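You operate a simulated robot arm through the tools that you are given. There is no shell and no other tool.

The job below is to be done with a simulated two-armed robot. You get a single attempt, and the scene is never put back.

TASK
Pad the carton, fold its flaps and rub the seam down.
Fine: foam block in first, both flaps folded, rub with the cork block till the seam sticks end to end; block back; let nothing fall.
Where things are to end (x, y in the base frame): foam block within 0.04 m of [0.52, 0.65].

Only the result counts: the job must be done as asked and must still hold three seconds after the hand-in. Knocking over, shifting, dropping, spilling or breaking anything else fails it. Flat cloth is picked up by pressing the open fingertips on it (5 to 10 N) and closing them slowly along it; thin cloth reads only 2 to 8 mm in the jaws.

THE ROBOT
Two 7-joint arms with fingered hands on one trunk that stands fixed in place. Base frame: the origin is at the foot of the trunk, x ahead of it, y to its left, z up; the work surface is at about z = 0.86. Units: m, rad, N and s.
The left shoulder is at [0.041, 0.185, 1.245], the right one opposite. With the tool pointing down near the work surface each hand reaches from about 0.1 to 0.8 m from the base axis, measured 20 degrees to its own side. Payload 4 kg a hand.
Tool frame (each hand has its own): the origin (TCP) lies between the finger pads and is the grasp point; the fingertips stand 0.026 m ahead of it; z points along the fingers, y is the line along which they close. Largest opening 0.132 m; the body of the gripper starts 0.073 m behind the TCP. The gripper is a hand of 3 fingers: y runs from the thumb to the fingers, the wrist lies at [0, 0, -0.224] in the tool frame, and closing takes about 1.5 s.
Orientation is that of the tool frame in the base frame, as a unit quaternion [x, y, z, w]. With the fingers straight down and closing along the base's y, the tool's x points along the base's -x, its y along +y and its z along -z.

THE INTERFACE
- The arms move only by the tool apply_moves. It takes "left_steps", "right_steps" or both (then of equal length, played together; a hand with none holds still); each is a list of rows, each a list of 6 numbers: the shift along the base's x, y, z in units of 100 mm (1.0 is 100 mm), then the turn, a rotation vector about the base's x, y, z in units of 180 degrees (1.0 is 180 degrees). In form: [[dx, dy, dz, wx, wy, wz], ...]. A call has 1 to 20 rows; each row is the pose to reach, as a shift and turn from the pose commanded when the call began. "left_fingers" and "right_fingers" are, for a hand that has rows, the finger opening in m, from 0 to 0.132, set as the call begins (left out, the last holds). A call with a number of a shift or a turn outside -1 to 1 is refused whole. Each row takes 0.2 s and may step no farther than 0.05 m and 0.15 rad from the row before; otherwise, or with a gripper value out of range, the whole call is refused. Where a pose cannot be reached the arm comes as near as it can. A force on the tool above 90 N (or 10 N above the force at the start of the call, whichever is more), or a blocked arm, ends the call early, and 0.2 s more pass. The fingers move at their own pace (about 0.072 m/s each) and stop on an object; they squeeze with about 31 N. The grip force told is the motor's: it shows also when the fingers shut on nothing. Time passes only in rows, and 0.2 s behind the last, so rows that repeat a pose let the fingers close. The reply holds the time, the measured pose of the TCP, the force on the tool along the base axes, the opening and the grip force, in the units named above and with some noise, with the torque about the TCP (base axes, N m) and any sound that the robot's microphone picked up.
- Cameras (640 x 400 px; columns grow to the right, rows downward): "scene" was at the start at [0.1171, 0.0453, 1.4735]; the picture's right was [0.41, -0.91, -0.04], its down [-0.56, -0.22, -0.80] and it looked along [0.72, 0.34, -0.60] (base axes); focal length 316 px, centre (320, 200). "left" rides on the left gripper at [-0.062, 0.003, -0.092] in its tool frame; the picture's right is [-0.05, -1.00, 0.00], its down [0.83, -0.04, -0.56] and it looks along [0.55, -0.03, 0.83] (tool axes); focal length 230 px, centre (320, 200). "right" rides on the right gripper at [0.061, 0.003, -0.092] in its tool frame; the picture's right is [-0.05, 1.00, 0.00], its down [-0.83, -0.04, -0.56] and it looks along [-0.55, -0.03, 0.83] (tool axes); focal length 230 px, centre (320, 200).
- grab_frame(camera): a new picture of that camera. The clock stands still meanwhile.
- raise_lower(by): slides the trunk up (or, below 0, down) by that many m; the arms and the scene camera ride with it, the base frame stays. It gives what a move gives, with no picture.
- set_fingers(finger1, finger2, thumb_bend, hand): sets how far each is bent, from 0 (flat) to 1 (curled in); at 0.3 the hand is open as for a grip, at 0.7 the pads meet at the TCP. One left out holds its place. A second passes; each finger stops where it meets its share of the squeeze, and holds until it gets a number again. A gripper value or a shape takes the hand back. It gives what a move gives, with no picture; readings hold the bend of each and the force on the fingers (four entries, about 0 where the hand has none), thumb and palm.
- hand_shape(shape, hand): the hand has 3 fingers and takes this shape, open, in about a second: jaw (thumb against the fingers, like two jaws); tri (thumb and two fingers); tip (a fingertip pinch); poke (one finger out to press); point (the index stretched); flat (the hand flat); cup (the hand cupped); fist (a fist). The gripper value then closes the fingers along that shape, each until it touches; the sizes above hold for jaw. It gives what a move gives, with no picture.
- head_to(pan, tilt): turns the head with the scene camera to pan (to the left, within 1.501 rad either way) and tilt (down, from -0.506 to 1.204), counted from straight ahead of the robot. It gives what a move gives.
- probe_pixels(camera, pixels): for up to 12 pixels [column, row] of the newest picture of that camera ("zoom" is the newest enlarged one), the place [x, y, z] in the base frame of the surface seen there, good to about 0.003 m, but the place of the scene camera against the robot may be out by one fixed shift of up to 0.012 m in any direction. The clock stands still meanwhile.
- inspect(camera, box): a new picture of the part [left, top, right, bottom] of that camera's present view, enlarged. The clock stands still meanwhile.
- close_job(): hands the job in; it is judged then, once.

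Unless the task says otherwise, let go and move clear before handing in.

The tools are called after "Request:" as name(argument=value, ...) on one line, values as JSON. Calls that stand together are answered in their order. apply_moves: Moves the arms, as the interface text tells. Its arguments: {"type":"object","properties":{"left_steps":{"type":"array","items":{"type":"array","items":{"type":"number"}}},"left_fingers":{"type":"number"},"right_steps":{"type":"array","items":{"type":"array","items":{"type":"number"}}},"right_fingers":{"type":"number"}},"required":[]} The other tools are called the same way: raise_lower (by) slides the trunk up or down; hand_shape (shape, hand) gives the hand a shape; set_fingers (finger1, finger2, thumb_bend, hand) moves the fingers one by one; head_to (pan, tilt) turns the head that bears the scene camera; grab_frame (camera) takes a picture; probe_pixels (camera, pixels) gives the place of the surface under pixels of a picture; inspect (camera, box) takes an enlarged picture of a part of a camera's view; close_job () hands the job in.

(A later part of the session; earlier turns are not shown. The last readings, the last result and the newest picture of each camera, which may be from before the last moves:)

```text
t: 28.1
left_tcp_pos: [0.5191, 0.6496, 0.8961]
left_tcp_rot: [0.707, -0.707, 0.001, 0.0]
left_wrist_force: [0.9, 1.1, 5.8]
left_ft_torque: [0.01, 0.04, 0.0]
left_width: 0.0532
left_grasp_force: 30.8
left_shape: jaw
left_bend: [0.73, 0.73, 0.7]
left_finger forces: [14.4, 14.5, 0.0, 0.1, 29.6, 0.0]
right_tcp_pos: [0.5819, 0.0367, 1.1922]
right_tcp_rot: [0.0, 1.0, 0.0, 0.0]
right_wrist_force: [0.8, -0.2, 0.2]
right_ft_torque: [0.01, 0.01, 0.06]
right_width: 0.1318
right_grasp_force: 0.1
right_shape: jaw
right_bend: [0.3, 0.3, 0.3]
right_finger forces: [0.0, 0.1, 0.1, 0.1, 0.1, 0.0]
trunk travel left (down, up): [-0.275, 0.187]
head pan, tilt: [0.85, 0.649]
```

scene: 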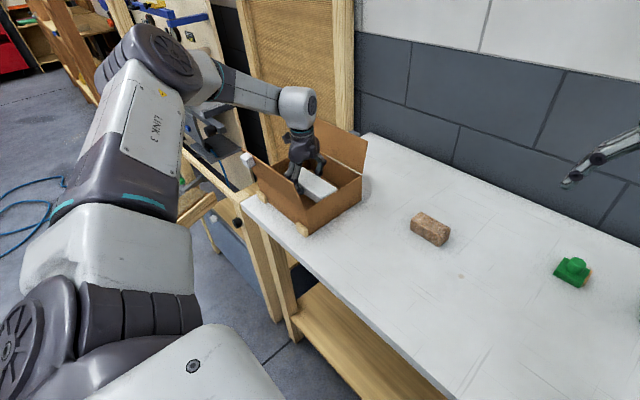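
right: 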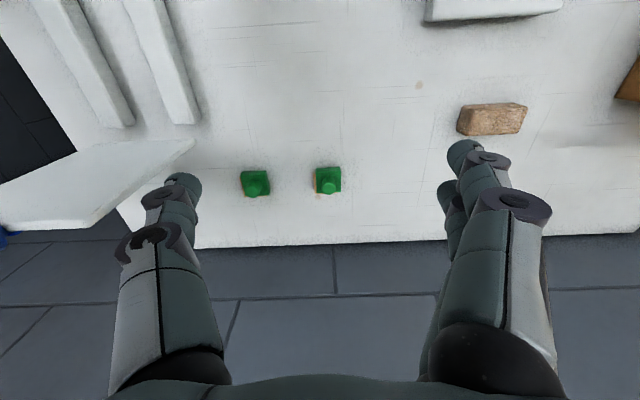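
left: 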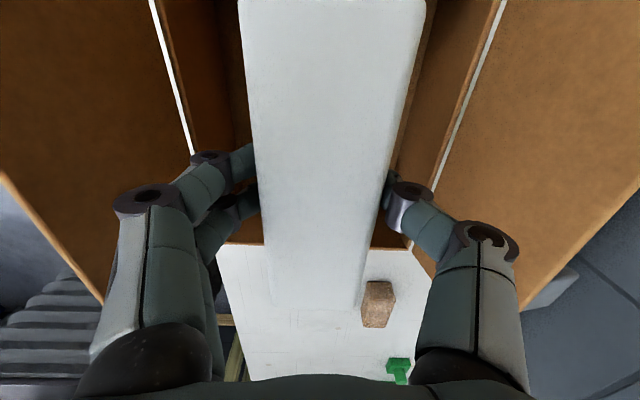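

Force of 5.8 N upward shows the foam resting on the carton floor. I'll open the jaws modestly to let go.

Request:
apply_moves(left_steps=[[0, 0, 0.01, 0, 0, 0], [0, 0, 0.01, 0, 0, 0], [0, 0, 0.01, 0, 0, 0], [0, 0, 0.01, 0, 0, 0]], left_fingers=0.09)

Request:
grab_frame(camera="left")

```text
t: 29.1
left_tcp_pos: [0.5179, 0.6505, 0.8959]
left_tcp_rot: [-0.707, 0.707, 0.0, 0.0]
left_wrist_force: [-0.3, -0.2, -0.5]
left_ft_torque: [0.02, 0.01, 0.0]
left_width: 0.0896
left_grasp_force: 0.0
left_shape: jaw
left_bend: [0.69, 0.69, 0.66]
left_finger forces: [0.1, 0.0, 0.0, 0.1, 0.1, 0.1]
right_tcp_pos: [0.582, 0.0372, 1.1914]
right_tcp_rot: [0.0, 1.0, 0.0, 0.0]
right_wrist_force: [0.2, 0.6, -1.0]
right_ft_torque: [0.0, -0.01, -0.01]
right_width: 0.1318
right_grasp_force: 0.1
right_shape: jaw
right_bend: [0.3, 0.3, 0.3]
right_finger forces: [0.0, 0.0, 0.0, 0.0, 0.0, 0.0]
trunk travel left (down, up): [-0.275, 0.187]
head pan, tilt: [0.85, 0.649]
```

```text
taken
```

left: 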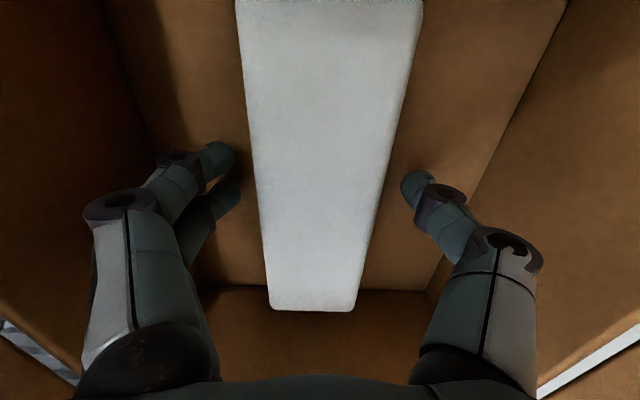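

The foam lies free on the floor at (330,150) with gaps to both fingertips. I'll lift straight up to clear the flap tops.

Request:
apply_moves(left_steps=[[0, 0, 0.3, 0, 0, 0], [0, 0, 0.65, 0, 0, 0], [0, 0, 1.0, 0, 0, 0]])

Request:
apply_moves(left_steps=[[0, 0, 0.4, 0, 0, 0], [0, 0, 0.8, 0, 0, 0], [0, 0, 1.0, 0, 0, 0]])

Request:
apply_moves(left_steps=[[0, 0, 0.4, 0, 0, 0], [0, 0, 0.8, 0, 0, 0], [0, 0, 0.8, 0, 0, 0]])

Request:
grab_frame(camera="left")

Request:
grab_frame(camera="scene")

```text
t: 29.9
left_tcp_pos: [0.5174, 0.6518, 0.9972]
left_tcp_rot: [0.707, -0.707, -0.001, -0.001]
left_wrist_force: [-0.3, 0.2, 0.4]
left_ft_torque: [-0.02, -0.04, -0.01]
left_width: 0.0895
left_grasp_force: 0.0
left_shape: jaw
left_bend: [0.69, 0.69, 0.66]
left_finger forces: [0.1, 0.0, 0.0, 0.0, 0.0, 0.0]
right_tcp_pos: [0.5817, 0.0359, 1.1925]
right_tcp_rot: [0.0, 1.0, 0.0, -0.001]
right_wrist_force: [-0.3, 0.1, 0.0]
right_ft_torque: [0.01, 0.01, -0.05]
right_width: 0.1322
right_grasp_force: 0.0
right_shape: jaw
right_bend: [0.3, 0.3, 0.3]
right_finger forces: [0.0, 0.1, 0.1, 0.1, 0.0, 0.1]
trunk travel left (down, up): [-0.275, 0.187]
head pan, tilt: [0.85, 0.649]
```

```text
t: 30.7
left_tcp_pos: [0.5176, 0.651, 1.0979]
left_tcp_rot: [-0.707, 0.707, 0.001, -0.001]
left_wrist_force: [0.3, 0.4, -0.3]
left_ft_torque: [0.0, 0.01, 0.0]
left_width: 0.0897
left_grasp_force: 0.0
left_shape: jaw
left_bend: [0.69, 0.69, 0.66]
left_finger forces: [0.1, 0.1, 0.1, 0.0, 0.0, 0.0]
right_tcp_pos: [0.5828, 0.0368, 1.1921]
right_tcp_rot: [0.0, 1.0, 0.0, 0.001]
right_wrist_force: [-1.0, 0.0, -0.1]
right_ft_torque: [0.04, 0.01, 0.03]
right_width: 0.1319
right_grasp_force: 0.2
right_shape: jaw
right_bend: [0.3, 0.3, 0.3]
right_finger forces: [0.0, 0.0, 0.0, 0.1, 0.1, 0.0]
trunk travel left (down, up): [-0.275, 0.187]
head pan, tilt: [0.85, 0.649]
```

```text
t: 31.5
left_tcp_pos: [0.5158, 0.6519, 1.1761]
left_tcp_rot: [-0.707, 0.707, -0.001, -0.001]
left_wrist_force: [-0.6, 0.5, 1.0]
left_ft_torque: [-0.03, 0.03, 0.01]
left_width: 0.0896
left_grasp_force: 0.1
left_shape: jaw
left_bend: [0.69, 0.69, 0.66]
left_finger forces: [0.1, 0.0, 0.0, 0.0, 0.0, 0.0]
right_tcp_pos: [0.5829, 0.0364, 1.1928]
right_tcp_rot: [0.0, 1.0, 0.0, 0.0]
right_wrist_force: [0.3, 0.7, -0.4]
right_ft_torque: [-0.01, 0.02, 0.0]
right_width: 0.132
right_grasp_force: 0.0
right_shape: jaw
right_bend: [0.3, 0.3, 0.3]
right_finger forces: [0.0, 0.0, 0.0, 0.0, 0.1, 0.0]
trunk travel left (down, up): [-0.275, 0.187]
head pan, tilt: [0.85, 0.649]
```

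```text
taken
```

left: 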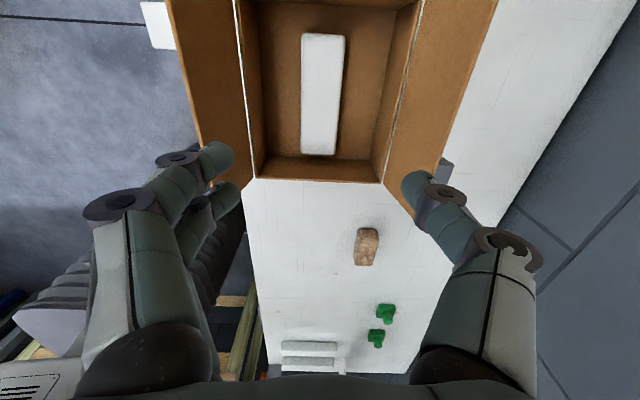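

```text
taken
```

scene: 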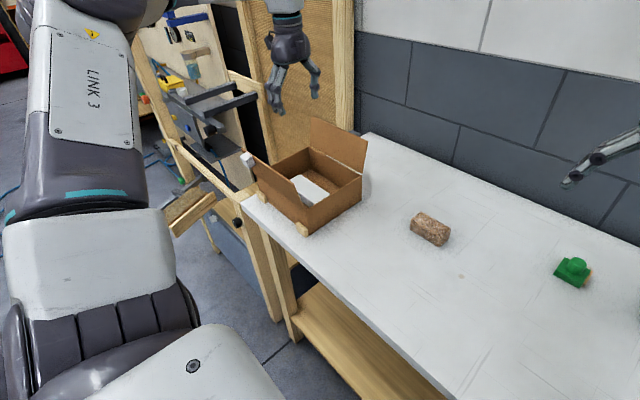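

The foam now lies inside the carton at left (323,95), clear of the walls. For the flaps I want a single stiff finger as a hook, so I'll try the "poke" shape in free air and look at where the finger stands.

Request:
hand_shape(shape="poke", hand="left")

Request:
grab_frame(camera="left")

Request:
inspect(camera="scene", box=[200, 0, 400, 250])

```text
t: 32.4
left_tcp_pos: [0.5158, 0.6513, 1.1765]
left_tcp_rot: [-0.707, 0.707, 0.0, 0.0]
left_wrist_force: [0.1, -0.7, -0.1]
left_ft_torque: [0.01, -0.01, -0.01]
left_width: 0.0
left_grasp_force: 0.0
left_shape: poke
left_bend: [1.0, 1.0, 0.45]
left_finger forces: [0.0, 0.0, 0.0, 0.0, 0.1, 0.1]
right_tcp_pos: [0.5822, 0.0372, 1.1932]
right_tcp_rot: [0.0, 1.0, 0.001, 0.0]
right_wrist_force: [-0.3, -0.2, 0.5]
right_ft_torque: [-0.01, -0.02, 0.01]
right_width: 0.1316
right_grasp_force: 0.0
right_shape: jaw
right_bend: [0.3, 0.3, 0.3]
right_finger forces: [0.0, 0.1, 0.0, 0.1, 0.1, 0.1]
trunk travel left (down, up): [-0.275, 0.187]
head pan, tilt: [0.85, 0.649]
```

```text
taken
```

left: 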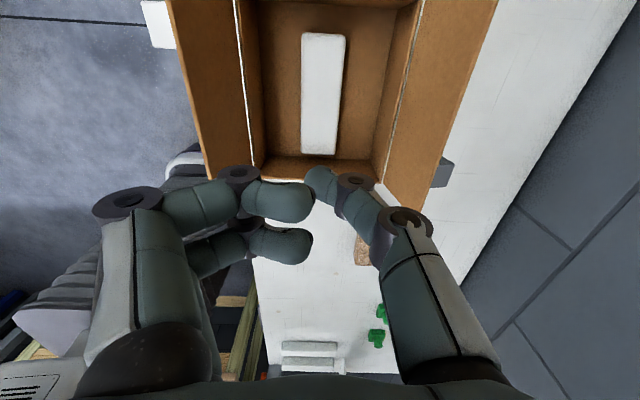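

```text
1.60 times, centred on (300, 125) of scene
```

zoom: 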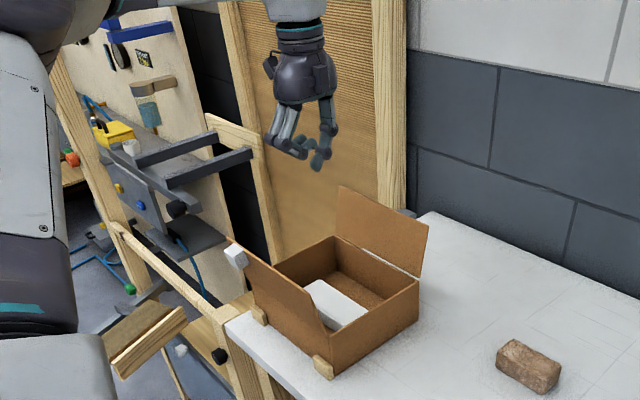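

In "poke" the two fingers curl in and the thumb (right side of the left picture, tip at (318,180)) points down. Better for hooking the rear flap from behind is the thumb straight at the open-grip bend 0.3 (about 66 mm toward +x) with fingers curled, so I'll set that and look.

Request:
set_fingers(hand="left", finger1=1.0, finger2=1.0, thumb_bend=0.3)

Request:
grab_frame(camera="left")

Request:
inspect(camera="scene", box=[220, 0, 380, 100])

```text
t: 33.4
left_tcp_pos: [0.5149, 0.6519, 1.1776]
left_tcp_rot: [-0.707, 0.707, 0.0, 0.0]
left_wrist_force: [0.1, -0.4, -0.1]
left_ft_torque: [0.0, 0.0, 0.01]
left_width: 0.0578
left_grasp_force: 0.1
left_shape: fingers
left_bend: [1.0, 1.0, 0.3]
left_finger forces: [0.0, 0.0, 0.0, 0.0, 0.0, 0.0]
right_tcp_pos: [0.5833, 0.0366, 1.1919]
right_tcp_rot: [0.0, 1.0, -0.001, -0.001]
right_wrist_force: [0.2, -0.2, 0.2]
right_ft_torque: [0.02, -0.01, 0.0]
right_width: 0.132
right_grasp_force: 0.1
right_shape: jaw
right_bend: [0.3, 0.3, 0.3]
right_finger forces: [0.0, 0.1, 0.0, 0.0, 0.0, 0.0]
trunk travel left (down, up): [-0.275, 0.187]
head pan, tilt: [0.85, 0.649]
```

```text
taken
```

left: 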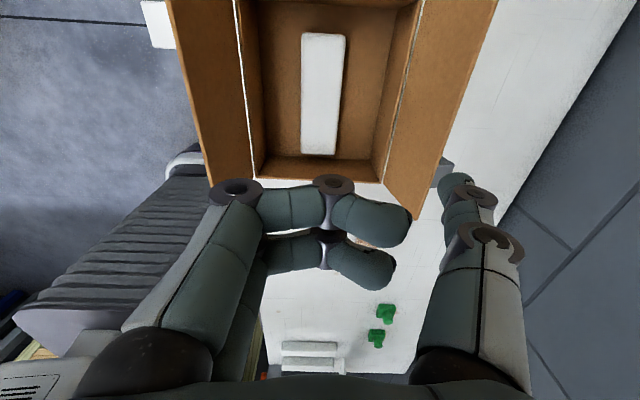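

```text
4.00 times, centred on (300, 50) of scene
```

zoom: 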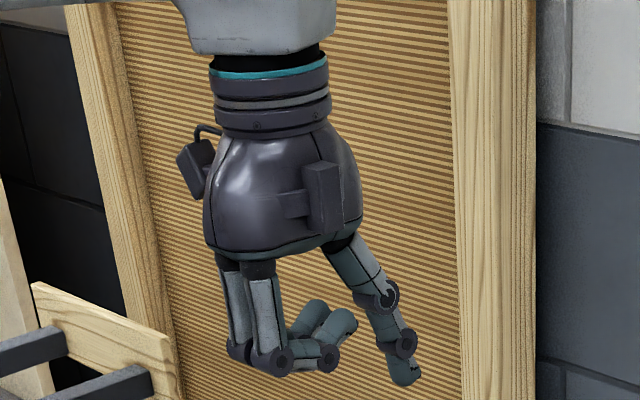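

The thumb now stands straight with its tip clearly below the curled fingers (zoom (405,380) vs (285,368)). I'll move out so the thumb passes over and beyond the rear flap, staying above its top, to test the reach.

Request:
apply_moves(left_steps=[[0.3, -0.02, 0, 0, 0, 0], [0.6, -0.05, -0.1, 0, 0, 0], [0.9, -0.06, -0.3, 0, 0, 0], [0.9, -0.06, -0.35, 0, 0, 0], [0.9, -0.06, -0.35, 0, 0, 0]])

Request:
grab_frame(camera="left")

Request:
inspect(camera="scene", box=[220, 40, 400, 240])

```text
t: 34.6
left_tcp_pos: [0.6093, 0.6443, 1.1416]
left_tcp_rot: [0.707, -0.707, 0.0, 0.0]
left_wrist_force: [0.0, 0.4, 0.0]
left_ft_torque: [0.01, 0.0, -0.01]
left_width: 0.0579
left_grasp_force: 0.1
left_shape: fingers
left_bend: [1.0, 1.0, 0.3]
left_finger forces: [0.0, 0.0, 0.0, 0.0, 0.0, 0.1]
right_tcp_pos: [0.5824, 0.0366, 1.1917]
right_tcp_rot: [0.0, 1.0, -0.001, -0.002]
right_wrist_force: [-1.0, -0.6, -0.1]
right_ft_torque: [0.03, 0.0, 0.04]
right_width: 0.1317
right_grasp_force: 0.0
right_shape: jaw
right_bend: [0.3, 0.3, 0.3]
right_finger forces: [0.0, 0.0, 0.0, 0.1, 0.0, 0.0]
trunk travel left (down, up): [-0.275, 0.187]
head pan, tilt: [0.85, 0.649]
```

```text
taken
```

left: 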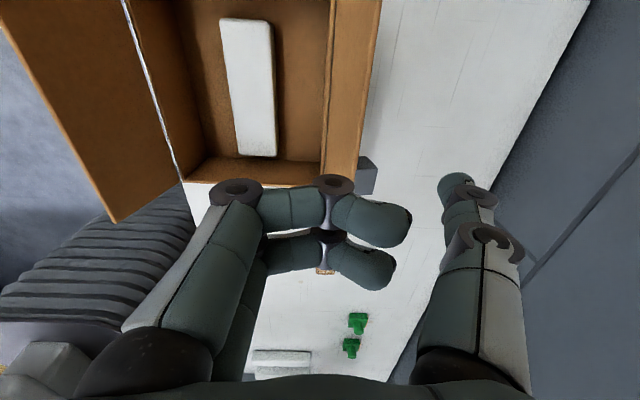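

```text
2.00 times, centred on (310, 140) of scene
```

zoom: 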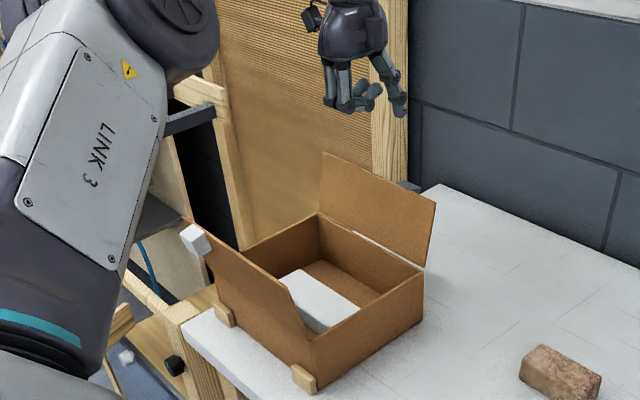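

Reach is fine: TCP at (0.608, 0.645, 1.142). I'll probe the rear flap's free edge and its grey tab (367,172) from here before lowering the thumb behind it.

Request:
probe_pixels(camera="left", pixels=[[377, 20], [370, 80], [362, 130], [358, 155], [367, 172], [373, 165], [362, 185], [345, 60], [330, 60], [335, 120], [325, 120], [365, 160]])

Request:
inspect(camera="left", box=[300, 0, 480, 220])

```text
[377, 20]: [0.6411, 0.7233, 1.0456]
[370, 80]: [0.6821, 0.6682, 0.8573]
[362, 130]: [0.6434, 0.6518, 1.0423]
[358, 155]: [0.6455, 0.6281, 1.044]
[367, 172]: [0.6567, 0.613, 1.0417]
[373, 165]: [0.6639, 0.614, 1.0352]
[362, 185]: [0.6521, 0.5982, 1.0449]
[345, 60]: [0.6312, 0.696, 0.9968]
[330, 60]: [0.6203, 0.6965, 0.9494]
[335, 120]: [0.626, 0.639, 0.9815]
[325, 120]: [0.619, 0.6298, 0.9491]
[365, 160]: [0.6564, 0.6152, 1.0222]
```

```text
1.82 times, centred on (390, 110) of left
```

zoom: 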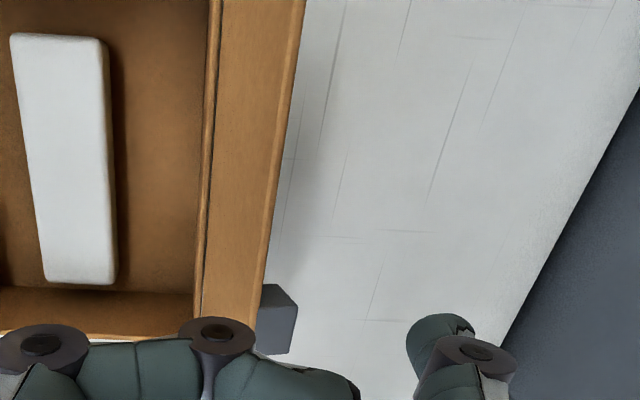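

The rear flap edge lies at x≈0.643–0.647, z 1.044, and the thumb (inner face ≈ x 0.674, y 0.645) clears both it and the tab (y ≤ 0.615). I'll lower the thumb so its tip sits about 15 mm below the flap's top, behind it.

Request:
apply_moves(left_steps=[[0, 0, -0.3, 0, 0, 0], [0, 0, -0.6, 0, 0, 0], [0, 0, -0.8, 0, 0, 0], [0, 0, -0.88, 0, 0, 0], [0, 0, -0.88, 0, 0, 0]])

Request:
grab_frame(camera="left")

Request:
inspect(camera="scene", box=[220, 60, 400, 240])

```text
t: 35.8
left_tcp_pos: [0.6075, 0.6447, 1.0547]
left_tcp_rot: [-0.707, 0.707, 0.0, 0.0]
left_wrist_force: [-0.5, -1.0, -0.3]
left_ft_torque: [-0.01, 0.01, -0.03]
left_width: 0.0577
left_grasp_force: 0.0
left_shape: fingers
left_bend: [1.0, 1.0, 0.3]
left_finger forces: [0.0, 0.0, 0.0, 0.1, 0.0, 0.0]
right_tcp_pos: [0.5831, 0.0366, 1.1922]
right_tcp_rot: [0.0, 1.0, -0.001, 0.0]
right_wrist_force: [0.0, -0.6, 0.1]
right_ft_torque: [0.0, 0.02, -0.03]
right_width: 0.1319
right_grasp_force: 0.1
right_shape: jaw
right_bend: [0.3, 0.3, 0.3]
right_finger forces: [0.1, 0.0, 0.1, 0.1, 0.0, 0.0]
trunk travel left (down, up): [-0.275, 0.187]
head pan, tilt: [0.85, 0.649]
```

```text
taken
```

left: 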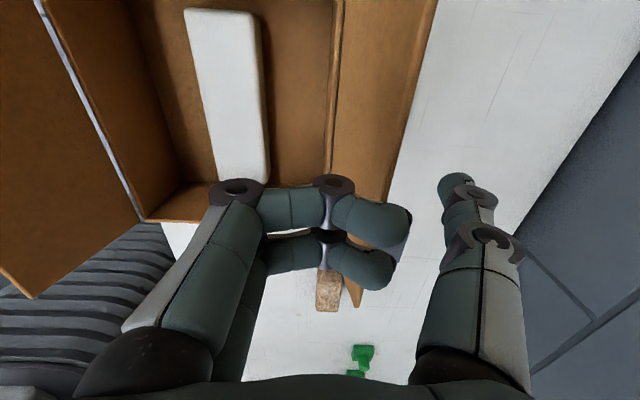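

```text
2.22 times, centred on (310, 150) of scene
```

zoom: 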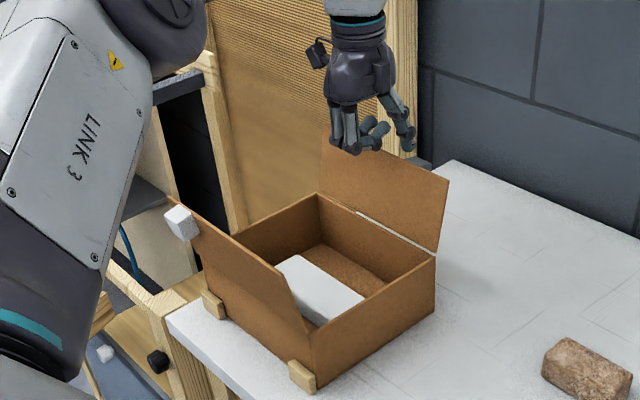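

In the scene zoom the thumb tip at (408,150) appears above the flap edge line, so it may not be low enough yet. I'll probe the thumb tip and the flap's top edge for comparison.

Request:
probe_pixels(camera="zoom", pixels=[[408, 147], [408, 150], [405, 140], [410, 168], [440, 178], [330, 143], [355, 150], [335, 145]])

Request:
probe_pixels(camera="left", pixels=[[455, 182], [446, 185], [463, 178], [412, 100], [400, 150], [425, 40], [385, 285], [330, 100]])

```text
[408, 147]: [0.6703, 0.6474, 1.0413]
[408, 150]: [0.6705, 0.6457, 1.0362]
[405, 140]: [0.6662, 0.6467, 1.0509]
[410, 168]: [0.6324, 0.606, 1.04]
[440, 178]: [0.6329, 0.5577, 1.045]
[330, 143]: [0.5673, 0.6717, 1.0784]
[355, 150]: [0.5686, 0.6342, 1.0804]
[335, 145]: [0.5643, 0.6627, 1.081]
```

```text
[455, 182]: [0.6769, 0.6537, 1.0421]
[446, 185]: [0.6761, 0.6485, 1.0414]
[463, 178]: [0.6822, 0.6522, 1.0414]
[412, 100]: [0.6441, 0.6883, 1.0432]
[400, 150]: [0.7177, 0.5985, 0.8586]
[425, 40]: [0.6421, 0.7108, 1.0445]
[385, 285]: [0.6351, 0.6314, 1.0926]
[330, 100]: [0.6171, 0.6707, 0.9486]
```

The thumb tip reads z≈1.036 and the curled fingers bottom out at ≈1.078, so there is room to go 25 mm lower. I'll do that and then draw the thumb toward the flap until it touches and starts to turn it.

Request:
apply_moves(left_steps=[[0, 0, -0.13, 0, 0, 0], [0, 0, -0.25, 0, 0, 0], [-0.1, 0, -0.25, 0, 0, 0], [-0.2, 0, -0.25, 0, 0, 0], [-0.3, 0, -0.25, 0, 0, 0], [-0.4, 0, -0.25, 0, 0, 0], [-0.4, 0, -0.25, 0, 0, 0]])

Request:
grab_frame(camera="left")

Request:
inspect(camera="scene", box=[220, 60, 400, 240])

```text
t: 37.4
left_tcp_pos: [0.5691, 0.6449, 1.0286]
left_tcp_rot: [-0.707, 0.707, 0.0, 0.0]
left_wrist_force: [0.6, 0.4, -0.4]
left_ft_torque: [0.02, -0.03, -0.01]
left_width: 0.0579
left_grasp_force: 0.4
left_shape: fingers
left_bend: [1.0, 1.0, 0.3]
left_finger forces: [0.0, 0.1, 0.1, 0.0, 0.1, 0.1]
right_tcp_pos: [0.5832, 0.0373, 1.1909]
right_tcp_rot: [0.0, 1.0, 0.0, 0.0]
right_wrist_force: [0.1, -0.6, 0.5]
right_ft_torque: [-0.02, -0.03, -0.02]
right_width: 0.1319
right_grasp_force: 0.0
right_shape: jaw
right_bend: [0.3, 0.3, 0.3]
right_finger forces: [0.0, 0.0, 0.0, 0.1, 0.0, 0.0]
trunk travel left (down, up): [-0.275, 0.187]
head pan, tilt: [0.85, 0.649]
```

```text
taken
```

left: 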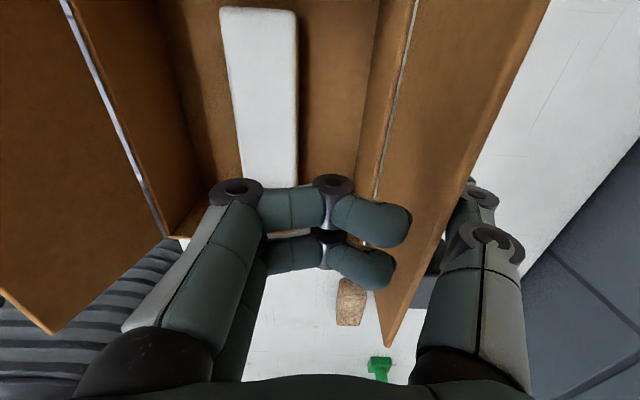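

```text
2.22 times, centred on (310, 150) of scene
```

zoom: 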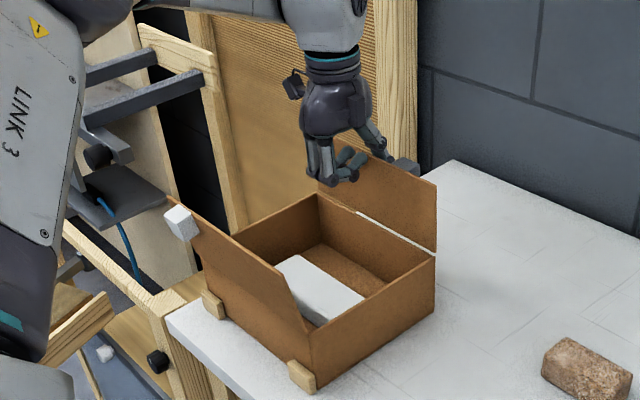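

The thumb is behind the flap and has turned it to nearly vertical (tab now at zoom (405,165)) with almost no force. I'll follow the flap's arc inward to about 40° and check.

Request:
apply_moves(left_steps=[[-0.1, 0, 0.03, 0, 0, 0], [-0.2, 0, 0.05, 0, 0, 0], [-0.3, 0, 0.05, 0, 0, 0], [-0.4, 0, 0.02, 0, 0, 0], [-0.53, 0, -0.04, 0, 0, 0], [-0.53, 0, -0.04, 0, 0, 0]])

Request:
grab_frame(camera="left")

Request:
inspect(camera="scene", box=[220, 60, 400, 240])

```text
t: 38.8
left_tcp_pos: [0.5171, 0.6433, 1.0239]
left_tcp_rot: [0.707, -0.707, 0.0, 0.0]
left_wrist_force: [-0.3, -0.6, 0.8]
left_ft_torque: [-0.04, -0.03, 0.04]
left_width: 0.0579
left_grasp_force: 0.4
left_shape: fingers
left_bend: [1.0, 1.0, 0.3]
left_finger forces: [0.0, 0.1, 0.0, 0.1, 0.1, 0.0]
right_tcp_pos: [0.5822, 0.0369, 1.1922]
right_tcp_rot: [0.0, 1.0, 0.0, 0.0]
right_wrist_force: [-0.4, -0.7, -0.2]
right_ft_torque: [-0.02, -0.01, 0.01]
right_width: 0.132
right_grasp_force: 0.0
right_shape: jaw
right_bend: [0.3, 0.3, 0.3]
right_finger forces: [0.0, 0.0, 0.1, 0.0, 0.1, 0.1]
trunk travel left (down, up): [-0.275, 0.187]
head pan, tilt: [0.85, 0.649]
```

```text
taken
```

left: 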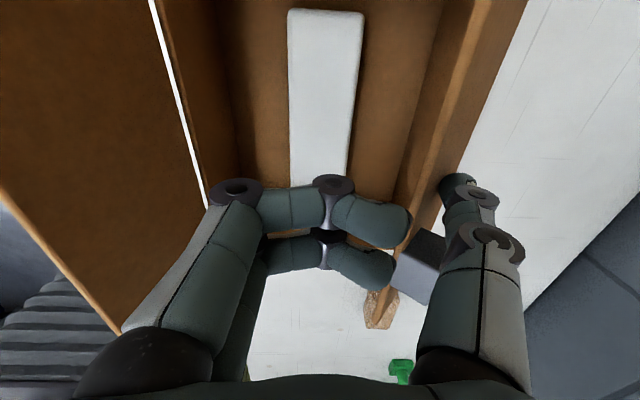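

```text
2.22 times, centred on (310, 150) of scene
```

zoom: 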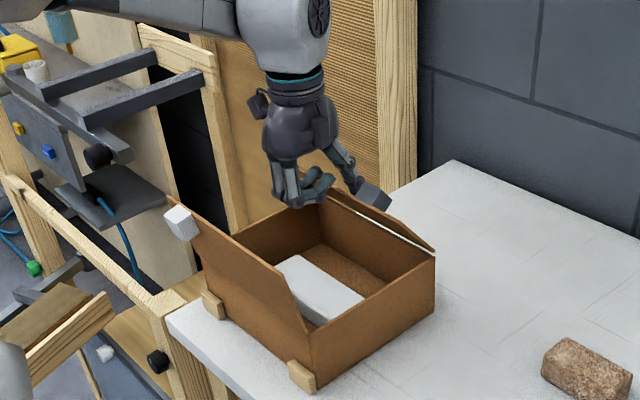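

The flap is leaning inward now (edge-on in the left view from (530,0) to (380,310), tab at (420,265)) and the force stays near zero. I'll continue the arc toward flat, slowing near the end.

Request:
apply_moves(left_steps=[[-0.06, 0, -0.05, 0, 0, 0], [-0.12, 0, -0.1, 0, 0, 0], [-0.18, 0, -0.17, 0, 0, 0], [-0.23, 0, -0.25, 0, 0, 0], [-0.28, 0, -0.33, 0, 0, 0], [-0.28, 0, -0.33, 0, 0, 0]])

Request:
grab_frame(camera="left")

Request:
inspect(camera="scene", box=[220, 60, 400, 240])

```text
t: 40.2
left_tcp_pos: [0.4869, 0.6432, 0.9909]
left_tcp_rot: [-0.707, 0.707, 0.0, 0.0]
left_wrist_force: [-0.4, 0.2, -0.4]
left_ft_torque: [-0.02, 0.01, 0.02]
left_width: 0.0578
left_grasp_force: 0.1
left_shape: fingers
left_bend: [1.0, 1.0, 0.3]
left_finger forces: [0.0, 0.0, 0.0, 0.1, 0.0, 0.1]
right_tcp_pos: [0.583, 0.037, 1.1915]
right_tcp_rot: [0.0, 1.0, 0.001, 0.0]
right_wrist_force: [0.5, -0.3, 1.2]
right_ft_torque: [-0.06, -0.01, -0.02]
right_width: 0.132
right_grasp_force: 0.1
right_shape: jaw
right_bend: [0.3, 0.3, 0.3]
right_finger forces: [0.1, 0.0, 0.0, 0.1, 0.1, 0.0]
trunk travel left (down, up): [-0.275, 0.187]
head pan, tilt: [0.85, 0.649]
```

```text
taken
```

left: 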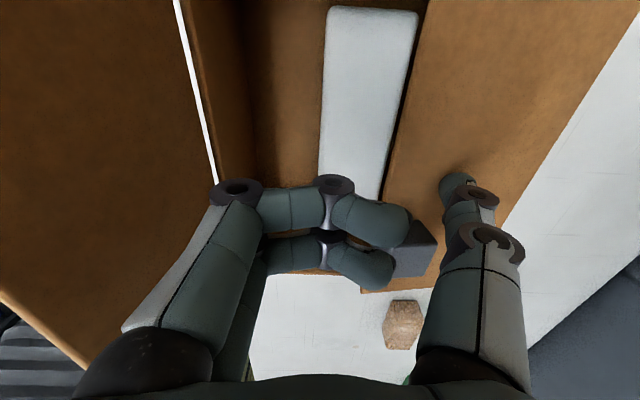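

```text
2.22 times, centred on (310, 150) of scene
```

zoom: 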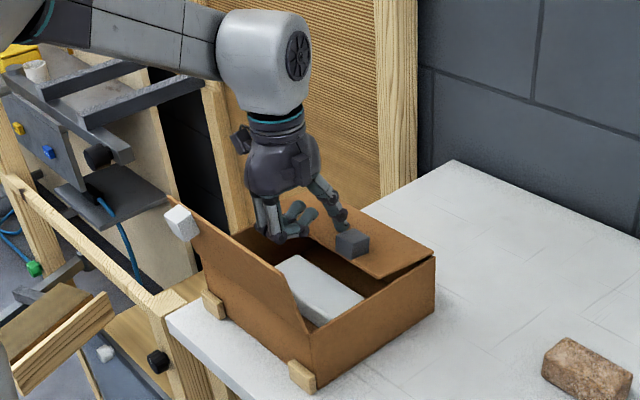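

The rear flap is about 75° over, with the thumb tip at left (455,180) pressing on it and the tab clear of the curled fingers. I'll ease it the rest of the way down to flat.

Request:
apply_moves(left_steps=[[-0.02, 0, -0.04, 0, 0, 0], [-0.03, 0, -0.08, 0, 0, 0], [-0.04, 0, -0.11, 0, 0, 0], [-0.05, 0, -0.14, 0, 0, 0], [-0.05, 0, -0.14, 0, 0, 0]])

Request:
inspect(camera="scene", box=[220, 60, 400, 240])

```text
t: 41.4
left_tcp_pos: [0.4831, 0.644, 0.9791]
left_tcp_rot: [-0.707, 0.707, 0.0, 0.001]
left_wrist_force: [-1.2, 0.5, 8.6]
left_ft_torque: [0.04, -0.59, 0.03]
left_width: 0.0591
left_grasp_force: 3.3
left_shape: fingers
left_bend: [1.0, 1.0, 0.29]
left_finger forces: [0.0, 0.0, 0.0, 0.0, 7.8, 0.1]
right_tcp_pos: [0.5823, 0.0357, 1.1922]
right_tcp_rot: [-0.001, 1.0, 0.0, 0.0]
right_wrist_force: [-0.1, -0.2, 0.0]
right_ft_torque: [0.04, 0.01, 0.02]
right_width: 0.132
right_grasp_force: 0.1
right_shape: jaw
right_bend: [0.3, 0.3, 0.3]
right_finger forces: [0.0, 0.0, 0.0, 0.0, 0.0, 0.0]
trunk travel left (down, up): [-0.275, 0.187]
head pan, tilt: [0.85, 0.649]
```

```text
2.22 times, centred on (310, 150) of scene
```

zoom: 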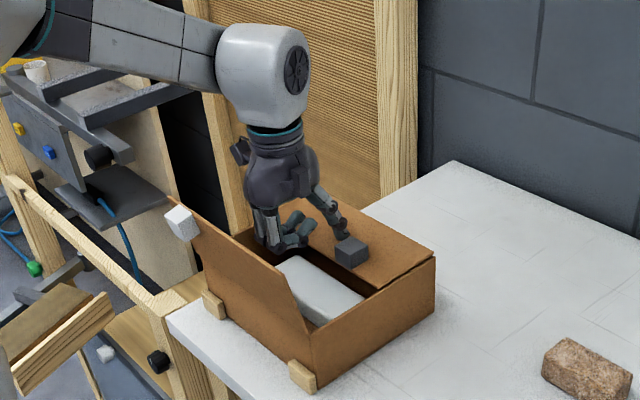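

The thumb meets 8.6 N, so the flap seems to be at its closed stop. I'll lift the hand by 40 mm and see if the flap stays down.

Request:
apply_moves(left_steps=[[0, 0, 0.05, 0, 0, 0], [0, 0, 0.15, 0, 0, 0], [0, 0, 0.3, 0, 0, 0], [0, 0, 0.4, 0, 0, 0], [0, 0, 0.4, 0, 0, 0]])

Request:
grab_frame(camera="left")

Request:
inspect(camera="scene", box=[220, 60, 400, 240])

```text
t: 42.6
left_tcp_pos: [0.482, 0.6446, 1.0171]
left_tcp_rot: [0.707, -0.707, 0.0, -0.001]
left_wrist_force: [-0.5, 0.1, 0.6]
left_ft_torque: [0.01, -0.02, 0.03]
left_width: 0.0581
left_grasp_force: 0.1
left_shape: fingers
left_bend: [1.0, 1.0, 0.3]
left_finger forces: [0.0, 0.1, 0.1, 0.0, 0.0, 0.1]
right_tcp_pos: [0.5829, 0.0376, 1.1915]
right_tcp_rot: [0.0, 1.0, 0.0, 0.0]
right_wrist_force: [-0.1, 0.3, 0.0]
right_ft_torque: [-0.01, 0.04, 0.0]
right_width: 0.1321
right_grasp_force: 0.1
right_shape: jaw
right_bend: [0.3, 0.3, 0.3]
right_finger forces: [0.1, 0.0, 0.0, 0.1, 0.0, 0.0]
trunk travel left (down, up): [-0.275, 0.187]
head pan, tilt: [0.85, 0.649]
```

```text
taken
```

left: 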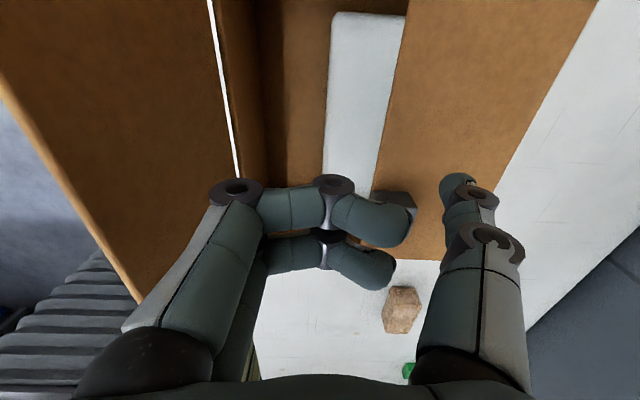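

```text
2.22 times, centred on (310, 150) of scene
```

zoom: 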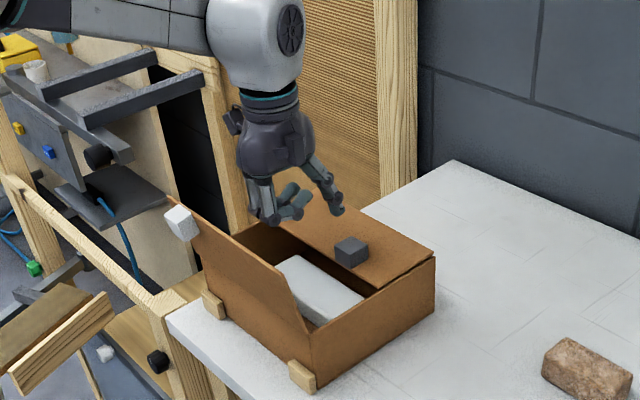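

The rear flap stays flat by itself, with its tab on top at zoom (352,250). I'll raise the hand, then curl the thumb and straighten the two fingers so they can fold the near flap from its outside.

Request:
apply_moves(left_steps=[[0, 0, 0.4, 0, 0, 0], [0, 0, 0.8, 0, 0, 0], [0, 0, 1.0, 0, 0, 0]])

Request:
apply_moves(left_steps=[[-0.2, 0, 0.3, 0, 0, 0], [-0.5, 0, 0.4, 0, 0, 0], [-0.68, -0.05, 0.4, 0, 0, 0], [-0.68, -0.05, 0.4, 0, 0, 0]])

Request:
set_fingers(hand="left", finger1=0.3, finger2=0.3, thumb_bend=1.0)

Request:
grab_frame(camera="left")

Request:
inspect(camera="scene", box=[200, 20, 400, 240])

```text
t: 43.4
left_tcp_pos: [0.4819, 0.6426, 1.1166]
left_tcp_rot: [-0.706, 0.708, 0.0, 0.0]
left_wrist_force: [-0.4, -0.8, 0.2]
left_ft_torque: [-0.02, 0.0, 0.0]
left_width: 0.058
left_grasp_force: 0.1
left_shape: fingers
left_bend: [1.0, 1.0, 0.3]
left_finger forces: [0.0, 0.0, 0.0, 0.0, 0.0, 0.1]
right_tcp_pos: [0.5823, 0.0355, 1.1926]
right_tcp_rot: [0.0, 1.0, 0.0, 0.0]
right_wrist_force: [1.0, 0.8, 0.3]
right_ft_torque: [0.0, -0.01, -0.01]
right_width: 0.1319
right_grasp_force: 0.2
right_shape: jaw
right_bend: [0.3, 0.3, 0.3]
right_finger forces: [0.0, 0.1, 0.1, 0.1, 0.1, 0.0]
trunk travel left (down, up): [-0.275, 0.187]
head pan, tilt: [0.85, 0.649]
```

```text
t: 44.4
left_tcp_pos: [0.4175, 0.6402, 1.1564]
left_tcp_rot: [0.707, -0.707, 0.0, 0.001]
left_wrist_force: [0.1, 0.3, 0.6]
left_ft_torque: [0.01, 0.02, 0.03]
left_width: 0.058
left_grasp_force: 0.0
left_shape: fingers
left_bend: [1.0, 1.0, 0.3]
left_finger forces: [0.0, 0.1, 0.0, 0.0, 0.0, 0.1]
right_tcp_pos: [0.5825, 0.037, 1.1922]
right_tcp_rot: [0.0, 1.0, 0.0, 0.0]
right_wrist_force: [0.5, 0.6, 0.6]
right_ft_torque: [0.0, -0.01, 0.01]
right_width: 0.1318
right_grasp_force: 0.0
right_shape: jaw
right_bend: [0.3, 0.3, 0.3]
right_finger forces: [0.0, 0.0, 0.0, 0.1, 0.0, 0.0]
trunk travel left (down, up): [-0.275, 0.187]
head pan, tilt: [0.85, 0.649]
```

```text
t: 45.4
left_tcp_pos: [0.4162, 0.6407, 1.1554]
left_tcp_rot: [0.707, -0.707, 0.0, 0.0]
left_wrist_force: [0.2, -0.1, -0.3]
left_ft_torque: [0.0, -0.03, 0.04]
left_width: 0.0478
left_grasp_force: 0.0
left_shape: fingers
left_bend: [0.3, 0.3, 1.0]
left_finger forces: [0.1, 0.0, 0.1, 0.0, 0.0, 0.0]
right_tcp_pos: [0.5836, 0.0369, 1.1921]
right_tcp_rot: [0.001, 1.0, 0.0, 0.0]
right_wrist_force: [-0.2, -0.1, -0.2]
right_ft_torque: [0.0, 0.0, 0.01]
right_width: 0.1318
right_grasp_force: 0.2
right_shape: jaw
right_bend: [0.3, 0.3, 0.3]
right_finger forces: [0.0, 0.0, 0.0, 0.0, 0.1, 0.0]
trunk travel left (down, up): [-0.275, 0.187]
head pan, tilt: [0.85, 0.649]
```

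```text
taken
```

left: 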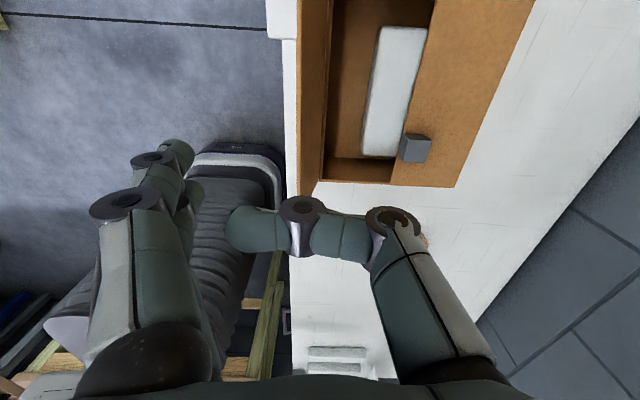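

```text
1.82 times, centred on (300, 130) of scene
```

zoom: 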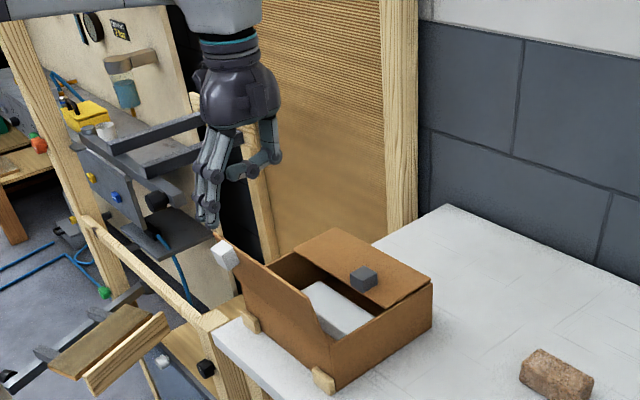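

The fingers are straight on the -x side at left (178,152), beyond the near flap, and the thumb is curled. I'll probe the fingertips and the flap's edge and tab before lowering.

Request:
probe_pixels(camera="left", pixels=[[183, 150], [175, 148], [195, 185], [300, 60], [300, 150], [284, 20], [270, 30], [298, 110], [325, 100], [230, 225], [402, 100], [380, 190]])

```text
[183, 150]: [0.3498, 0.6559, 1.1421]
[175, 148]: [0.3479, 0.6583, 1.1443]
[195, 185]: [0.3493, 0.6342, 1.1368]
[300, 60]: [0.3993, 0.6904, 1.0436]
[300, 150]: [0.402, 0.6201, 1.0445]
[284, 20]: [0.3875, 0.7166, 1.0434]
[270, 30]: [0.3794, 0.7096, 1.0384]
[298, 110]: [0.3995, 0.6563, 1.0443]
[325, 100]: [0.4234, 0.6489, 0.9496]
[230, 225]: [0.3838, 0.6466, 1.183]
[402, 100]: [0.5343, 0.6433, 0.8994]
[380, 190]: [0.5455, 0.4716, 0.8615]
```

The near flap's edge is at x≈0.400, z 1.044 and the fingertips (x≈0.350, y 0.63–0.66) clear it by about 45 mm, also clear of the white tab (y>0.70). I'll lower the fingers outside the flap.

Request:
apply_moves(left_steps=[[0, 0, -0.35, 0, 0, 0], [0, 0, -0.7, 0, 0, 0], [0, 0, -1.0, 0, 0, 0], [0, 0, -1.0, 0, 0, 0]])

Request:
apply_moves(left_steps=[[0, 0, -0.12, 0, 0, 0], [0, 0, -0.21, 0, 0, 0], [0, 0, -0.21, 0, 0, 0]])

Request:
grab_frame(camera="left")

Request:
inspect(camera="scene", box=[200, 60, 400, 240])

```text
t: 46.4
left_tcp_pos: [0.4165, 0.6403, 1.056]
left_tcp_rot: [0.708, -0.707, 0.0, 0.001]
left_wrist_force: [-0.5, -0.9, -0.1]
left_ft_torque: [0.0, -0.01, 0.02]
left_width: 0.0477
left_grasp_force: 0.0
left_shape: fingers
left_bend: [0.3, 0.3, 1.0]
left_finger forces: [0.0, 0.0, 0.0, 0.0, 0.1, 0.0]
right_tcp_pos: [0.5831, 0.0368, 1.1928]
right_tcp_rot: [0.0, 1.0, 0.001, -0.001]
right_wrist_force: [-0.2, 0.2, 0.4]
right_ft_torque: [0.0, 0.01, -0.04]
right_width: 0.1319
right_grasp_force: 0.1
right_shape: jaw
right_bend: [0.3, 0.3, 0.3]
right_finger forces: [0.0, 0.1, 0.0, 0.1, 0.1, 0.1]
trunk travel left (down, up): [-0.275, 0.187]
head pan, tilt: [0.85, 0.649]
```

```text
t: 47.2
left_tcp_pos: [0.4148, 0.6391, 1.0355]
left_tcp_rot: [-0.707, 0.708, 0.0, 0.001]
left_wrist_force: [-0.3, -0.9, -0.2]
left_ft_torque: [0.01, -0.02, 0.0]
left_width: 0.0476
left_grasp_force: 0.1
left_shape: fingers
left_bend: [0.3, 0.3, 1.0]
left_finger forces: [0.1, 0.0, 0.1, 0.0, 0.0, 0.0]
right_tcp_pos: [0.5835, 0.0357, 1.1924]
right_tcp_rot: [0.0, 1.0, 0.0, 0.0]
right_wrist_force: [-0.7, 0.3, 0.1]
right_ft_torque: [-0.01, -0.01, 0.04]
right_width: 0.132
right_grasp_force: 0.0
right_shape: jaw
right_bend: [0.3, 0.3, 0.3]
right_finger forces: [0.1, 0.1, 0.1, 0.1, 0.0, 0.0]
trunk travel left (down, up): [-0.275, 0.187]
head pan, tilt: [0.85, 0.649]
```

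```text
taken
```

left: 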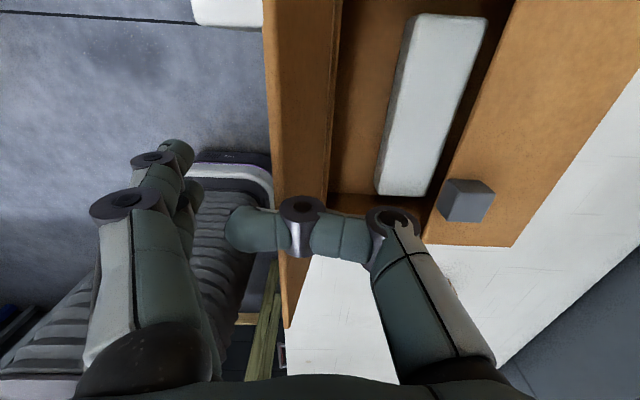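

```text
2.22 times, centred on (300, 150) of scene
```

zoom: 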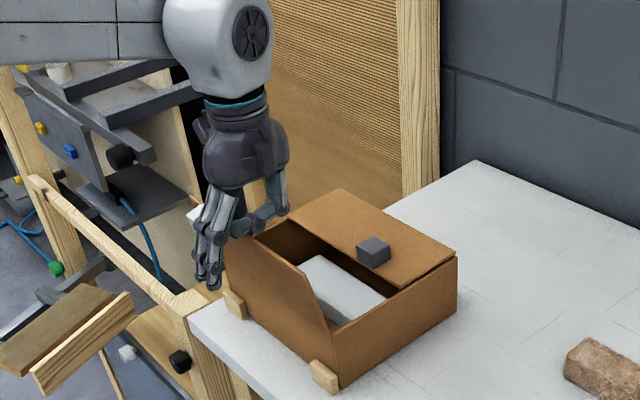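

Fingers are lowered outside the near flap in front of the white tab's side, with no contact. I'll push +x along the flap's arc to a little past vertical.

Request:
apply_moves(left_steps=[[0.15, 0, 0, 0, 0, 0], [0.3, 0, 0, 0, 0, 0], [0.42, 0, 0, 0, 0, 0], [0.52, 0, 0, 0, 0, 0], [0.63, 0, 0, 0, 0, 0], [0.76, 0, 0, 0, 0, 0], [0.88, 0, 0, 0, 0, 0], [0.88, 0, 0, 0, 0, 0]])

Request:
grab_frame(camera="left")

Request:
inspect(camera="scene", box=[200, 60, 400, 240])

```text
t: 49.0
left_tcp_pos: [0.5046, 0.6399, 1.0369]
left_tcp_rot: [0.708, -0.706, 0.0, 0.0]
left_wrist_force: [-0.6, 0.6, 0.4]
left_ft_torque: [0.02, 0.01, -0.02]
left_width: 0.0479
left_grasp_force: 0.1
left_shape: fingers
left_bend: [0.3, 0.3, 1.0]
left_finger forces: [0.1, 0.0, 0.0, 0.0, 0.0, 0.0]
right_tcp_pos: [0.5814, 0.0363, 1.1919]
right_tcp_rot: [0.001, 1.0, 0.0, 0.0]
right_wrist_force: [0.3, 0.4, 0.4]
right_ft_torque: [0.01, 0.01, -0.03]
right_width: 0.132
right_grasp_force: 0.1
right_shape: jaw
right_bend: [0.3, 0.3, 0.3]
right_finger forces: [0.0, 0.0, 0.0, 0.1, 0.0, 0.0]
trunk travel left (down, up): [-0.275, 0.187]
head pan, tilt: [0.85, 0.649]
```

```text
taken
```

left: 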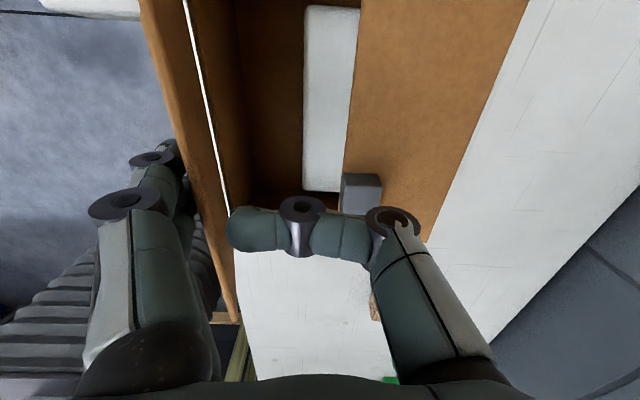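

```text
2.22 times, centred on (300, 150) of scene
```

zoom: 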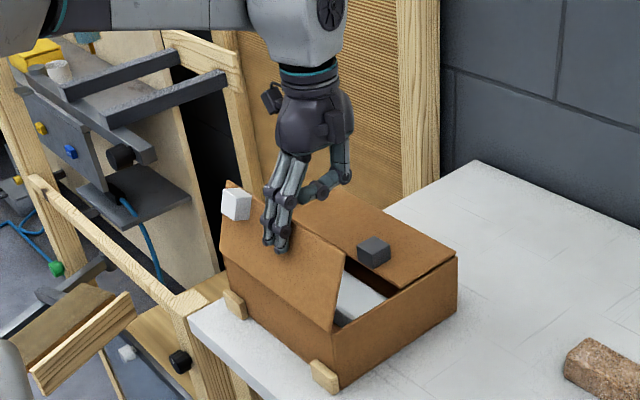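

The near flap has passed vertical with fingers on its outer face at zoom (280,240) and negligible force. I'll keep following the arc inward and down to about 75°.

Request:
apply_moves(left_steps=[[0.12, 0, -0.04, 0, 0, 0], [0.23, 0, -0.1, 0, 0, 0], [0.33, 0, -0.18, 0, 0, 0], [0.42, 0, -0.27, 0, 0, 0], [0.47, 0, -0.35, 0, 0, 0], [0.51, 0, -0.42, 0, 0, 0], [0.51, 0, -0.42, 0, 0, 0]])

Request:
grab_frame(camera="left")

Request:
inspect(camera="scene", box=[200, 60, 400, 240])

```text
t: 50.6
left_tcp_pos: [0.5536, 0.6369, 0.9969]
left_tcp_rot: [-0.707, 0.707, 0.0, 0.0]
left_wrist_force: [-0.3, -0.2, 0.8]
left_ft_torque: [-0.01, 0.0, 0.01]
left_width: 0.0479
left_grasp_force: 0.1
left_shape: fingers
left_bend: [0.3, 0.3, 1.0]
left_finger forces: [0.0, 0.1, 0.1, 0.0, 0.0, 0.0]
right_tcp_pos: [0.5829, 0.0349, 1.1916]
right_tcp_rot: [0.001, 1.0, 0.0, 0.001]
right_wrist_force: [-0.1, -0.4, 0.3]
right_ft_torque: [0.02, -0.03, -0.02]
right_width: 0.132
right_grasp_force: 0.0
right_shape: jaw
right_bend: [0.3, 0.3, 0.3]
right_finger forces: [0.1, 0.0, 0.0, 0.0, 0.1, 0.1]
trunk travel left (down, up): [-0.275, 0.187]
head pan, tilt: [0.85, 0.649]
```

```text
taken
```

left: 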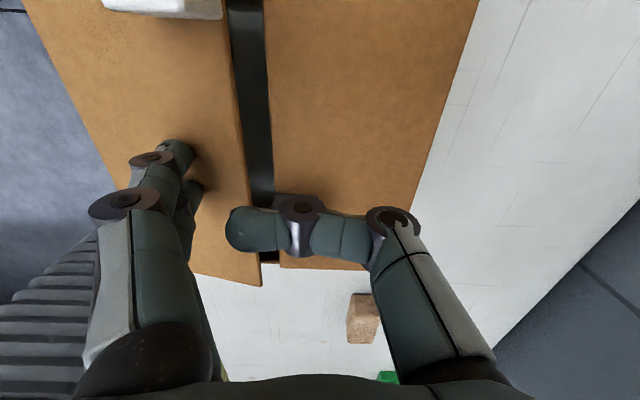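

```text
2.22 times, centred on (300, 150) of scene
```

zoom: 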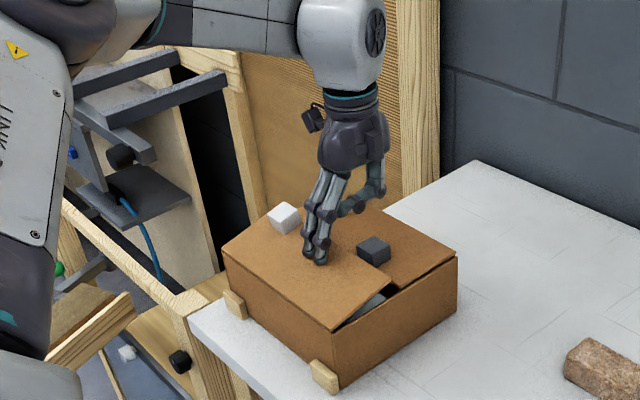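

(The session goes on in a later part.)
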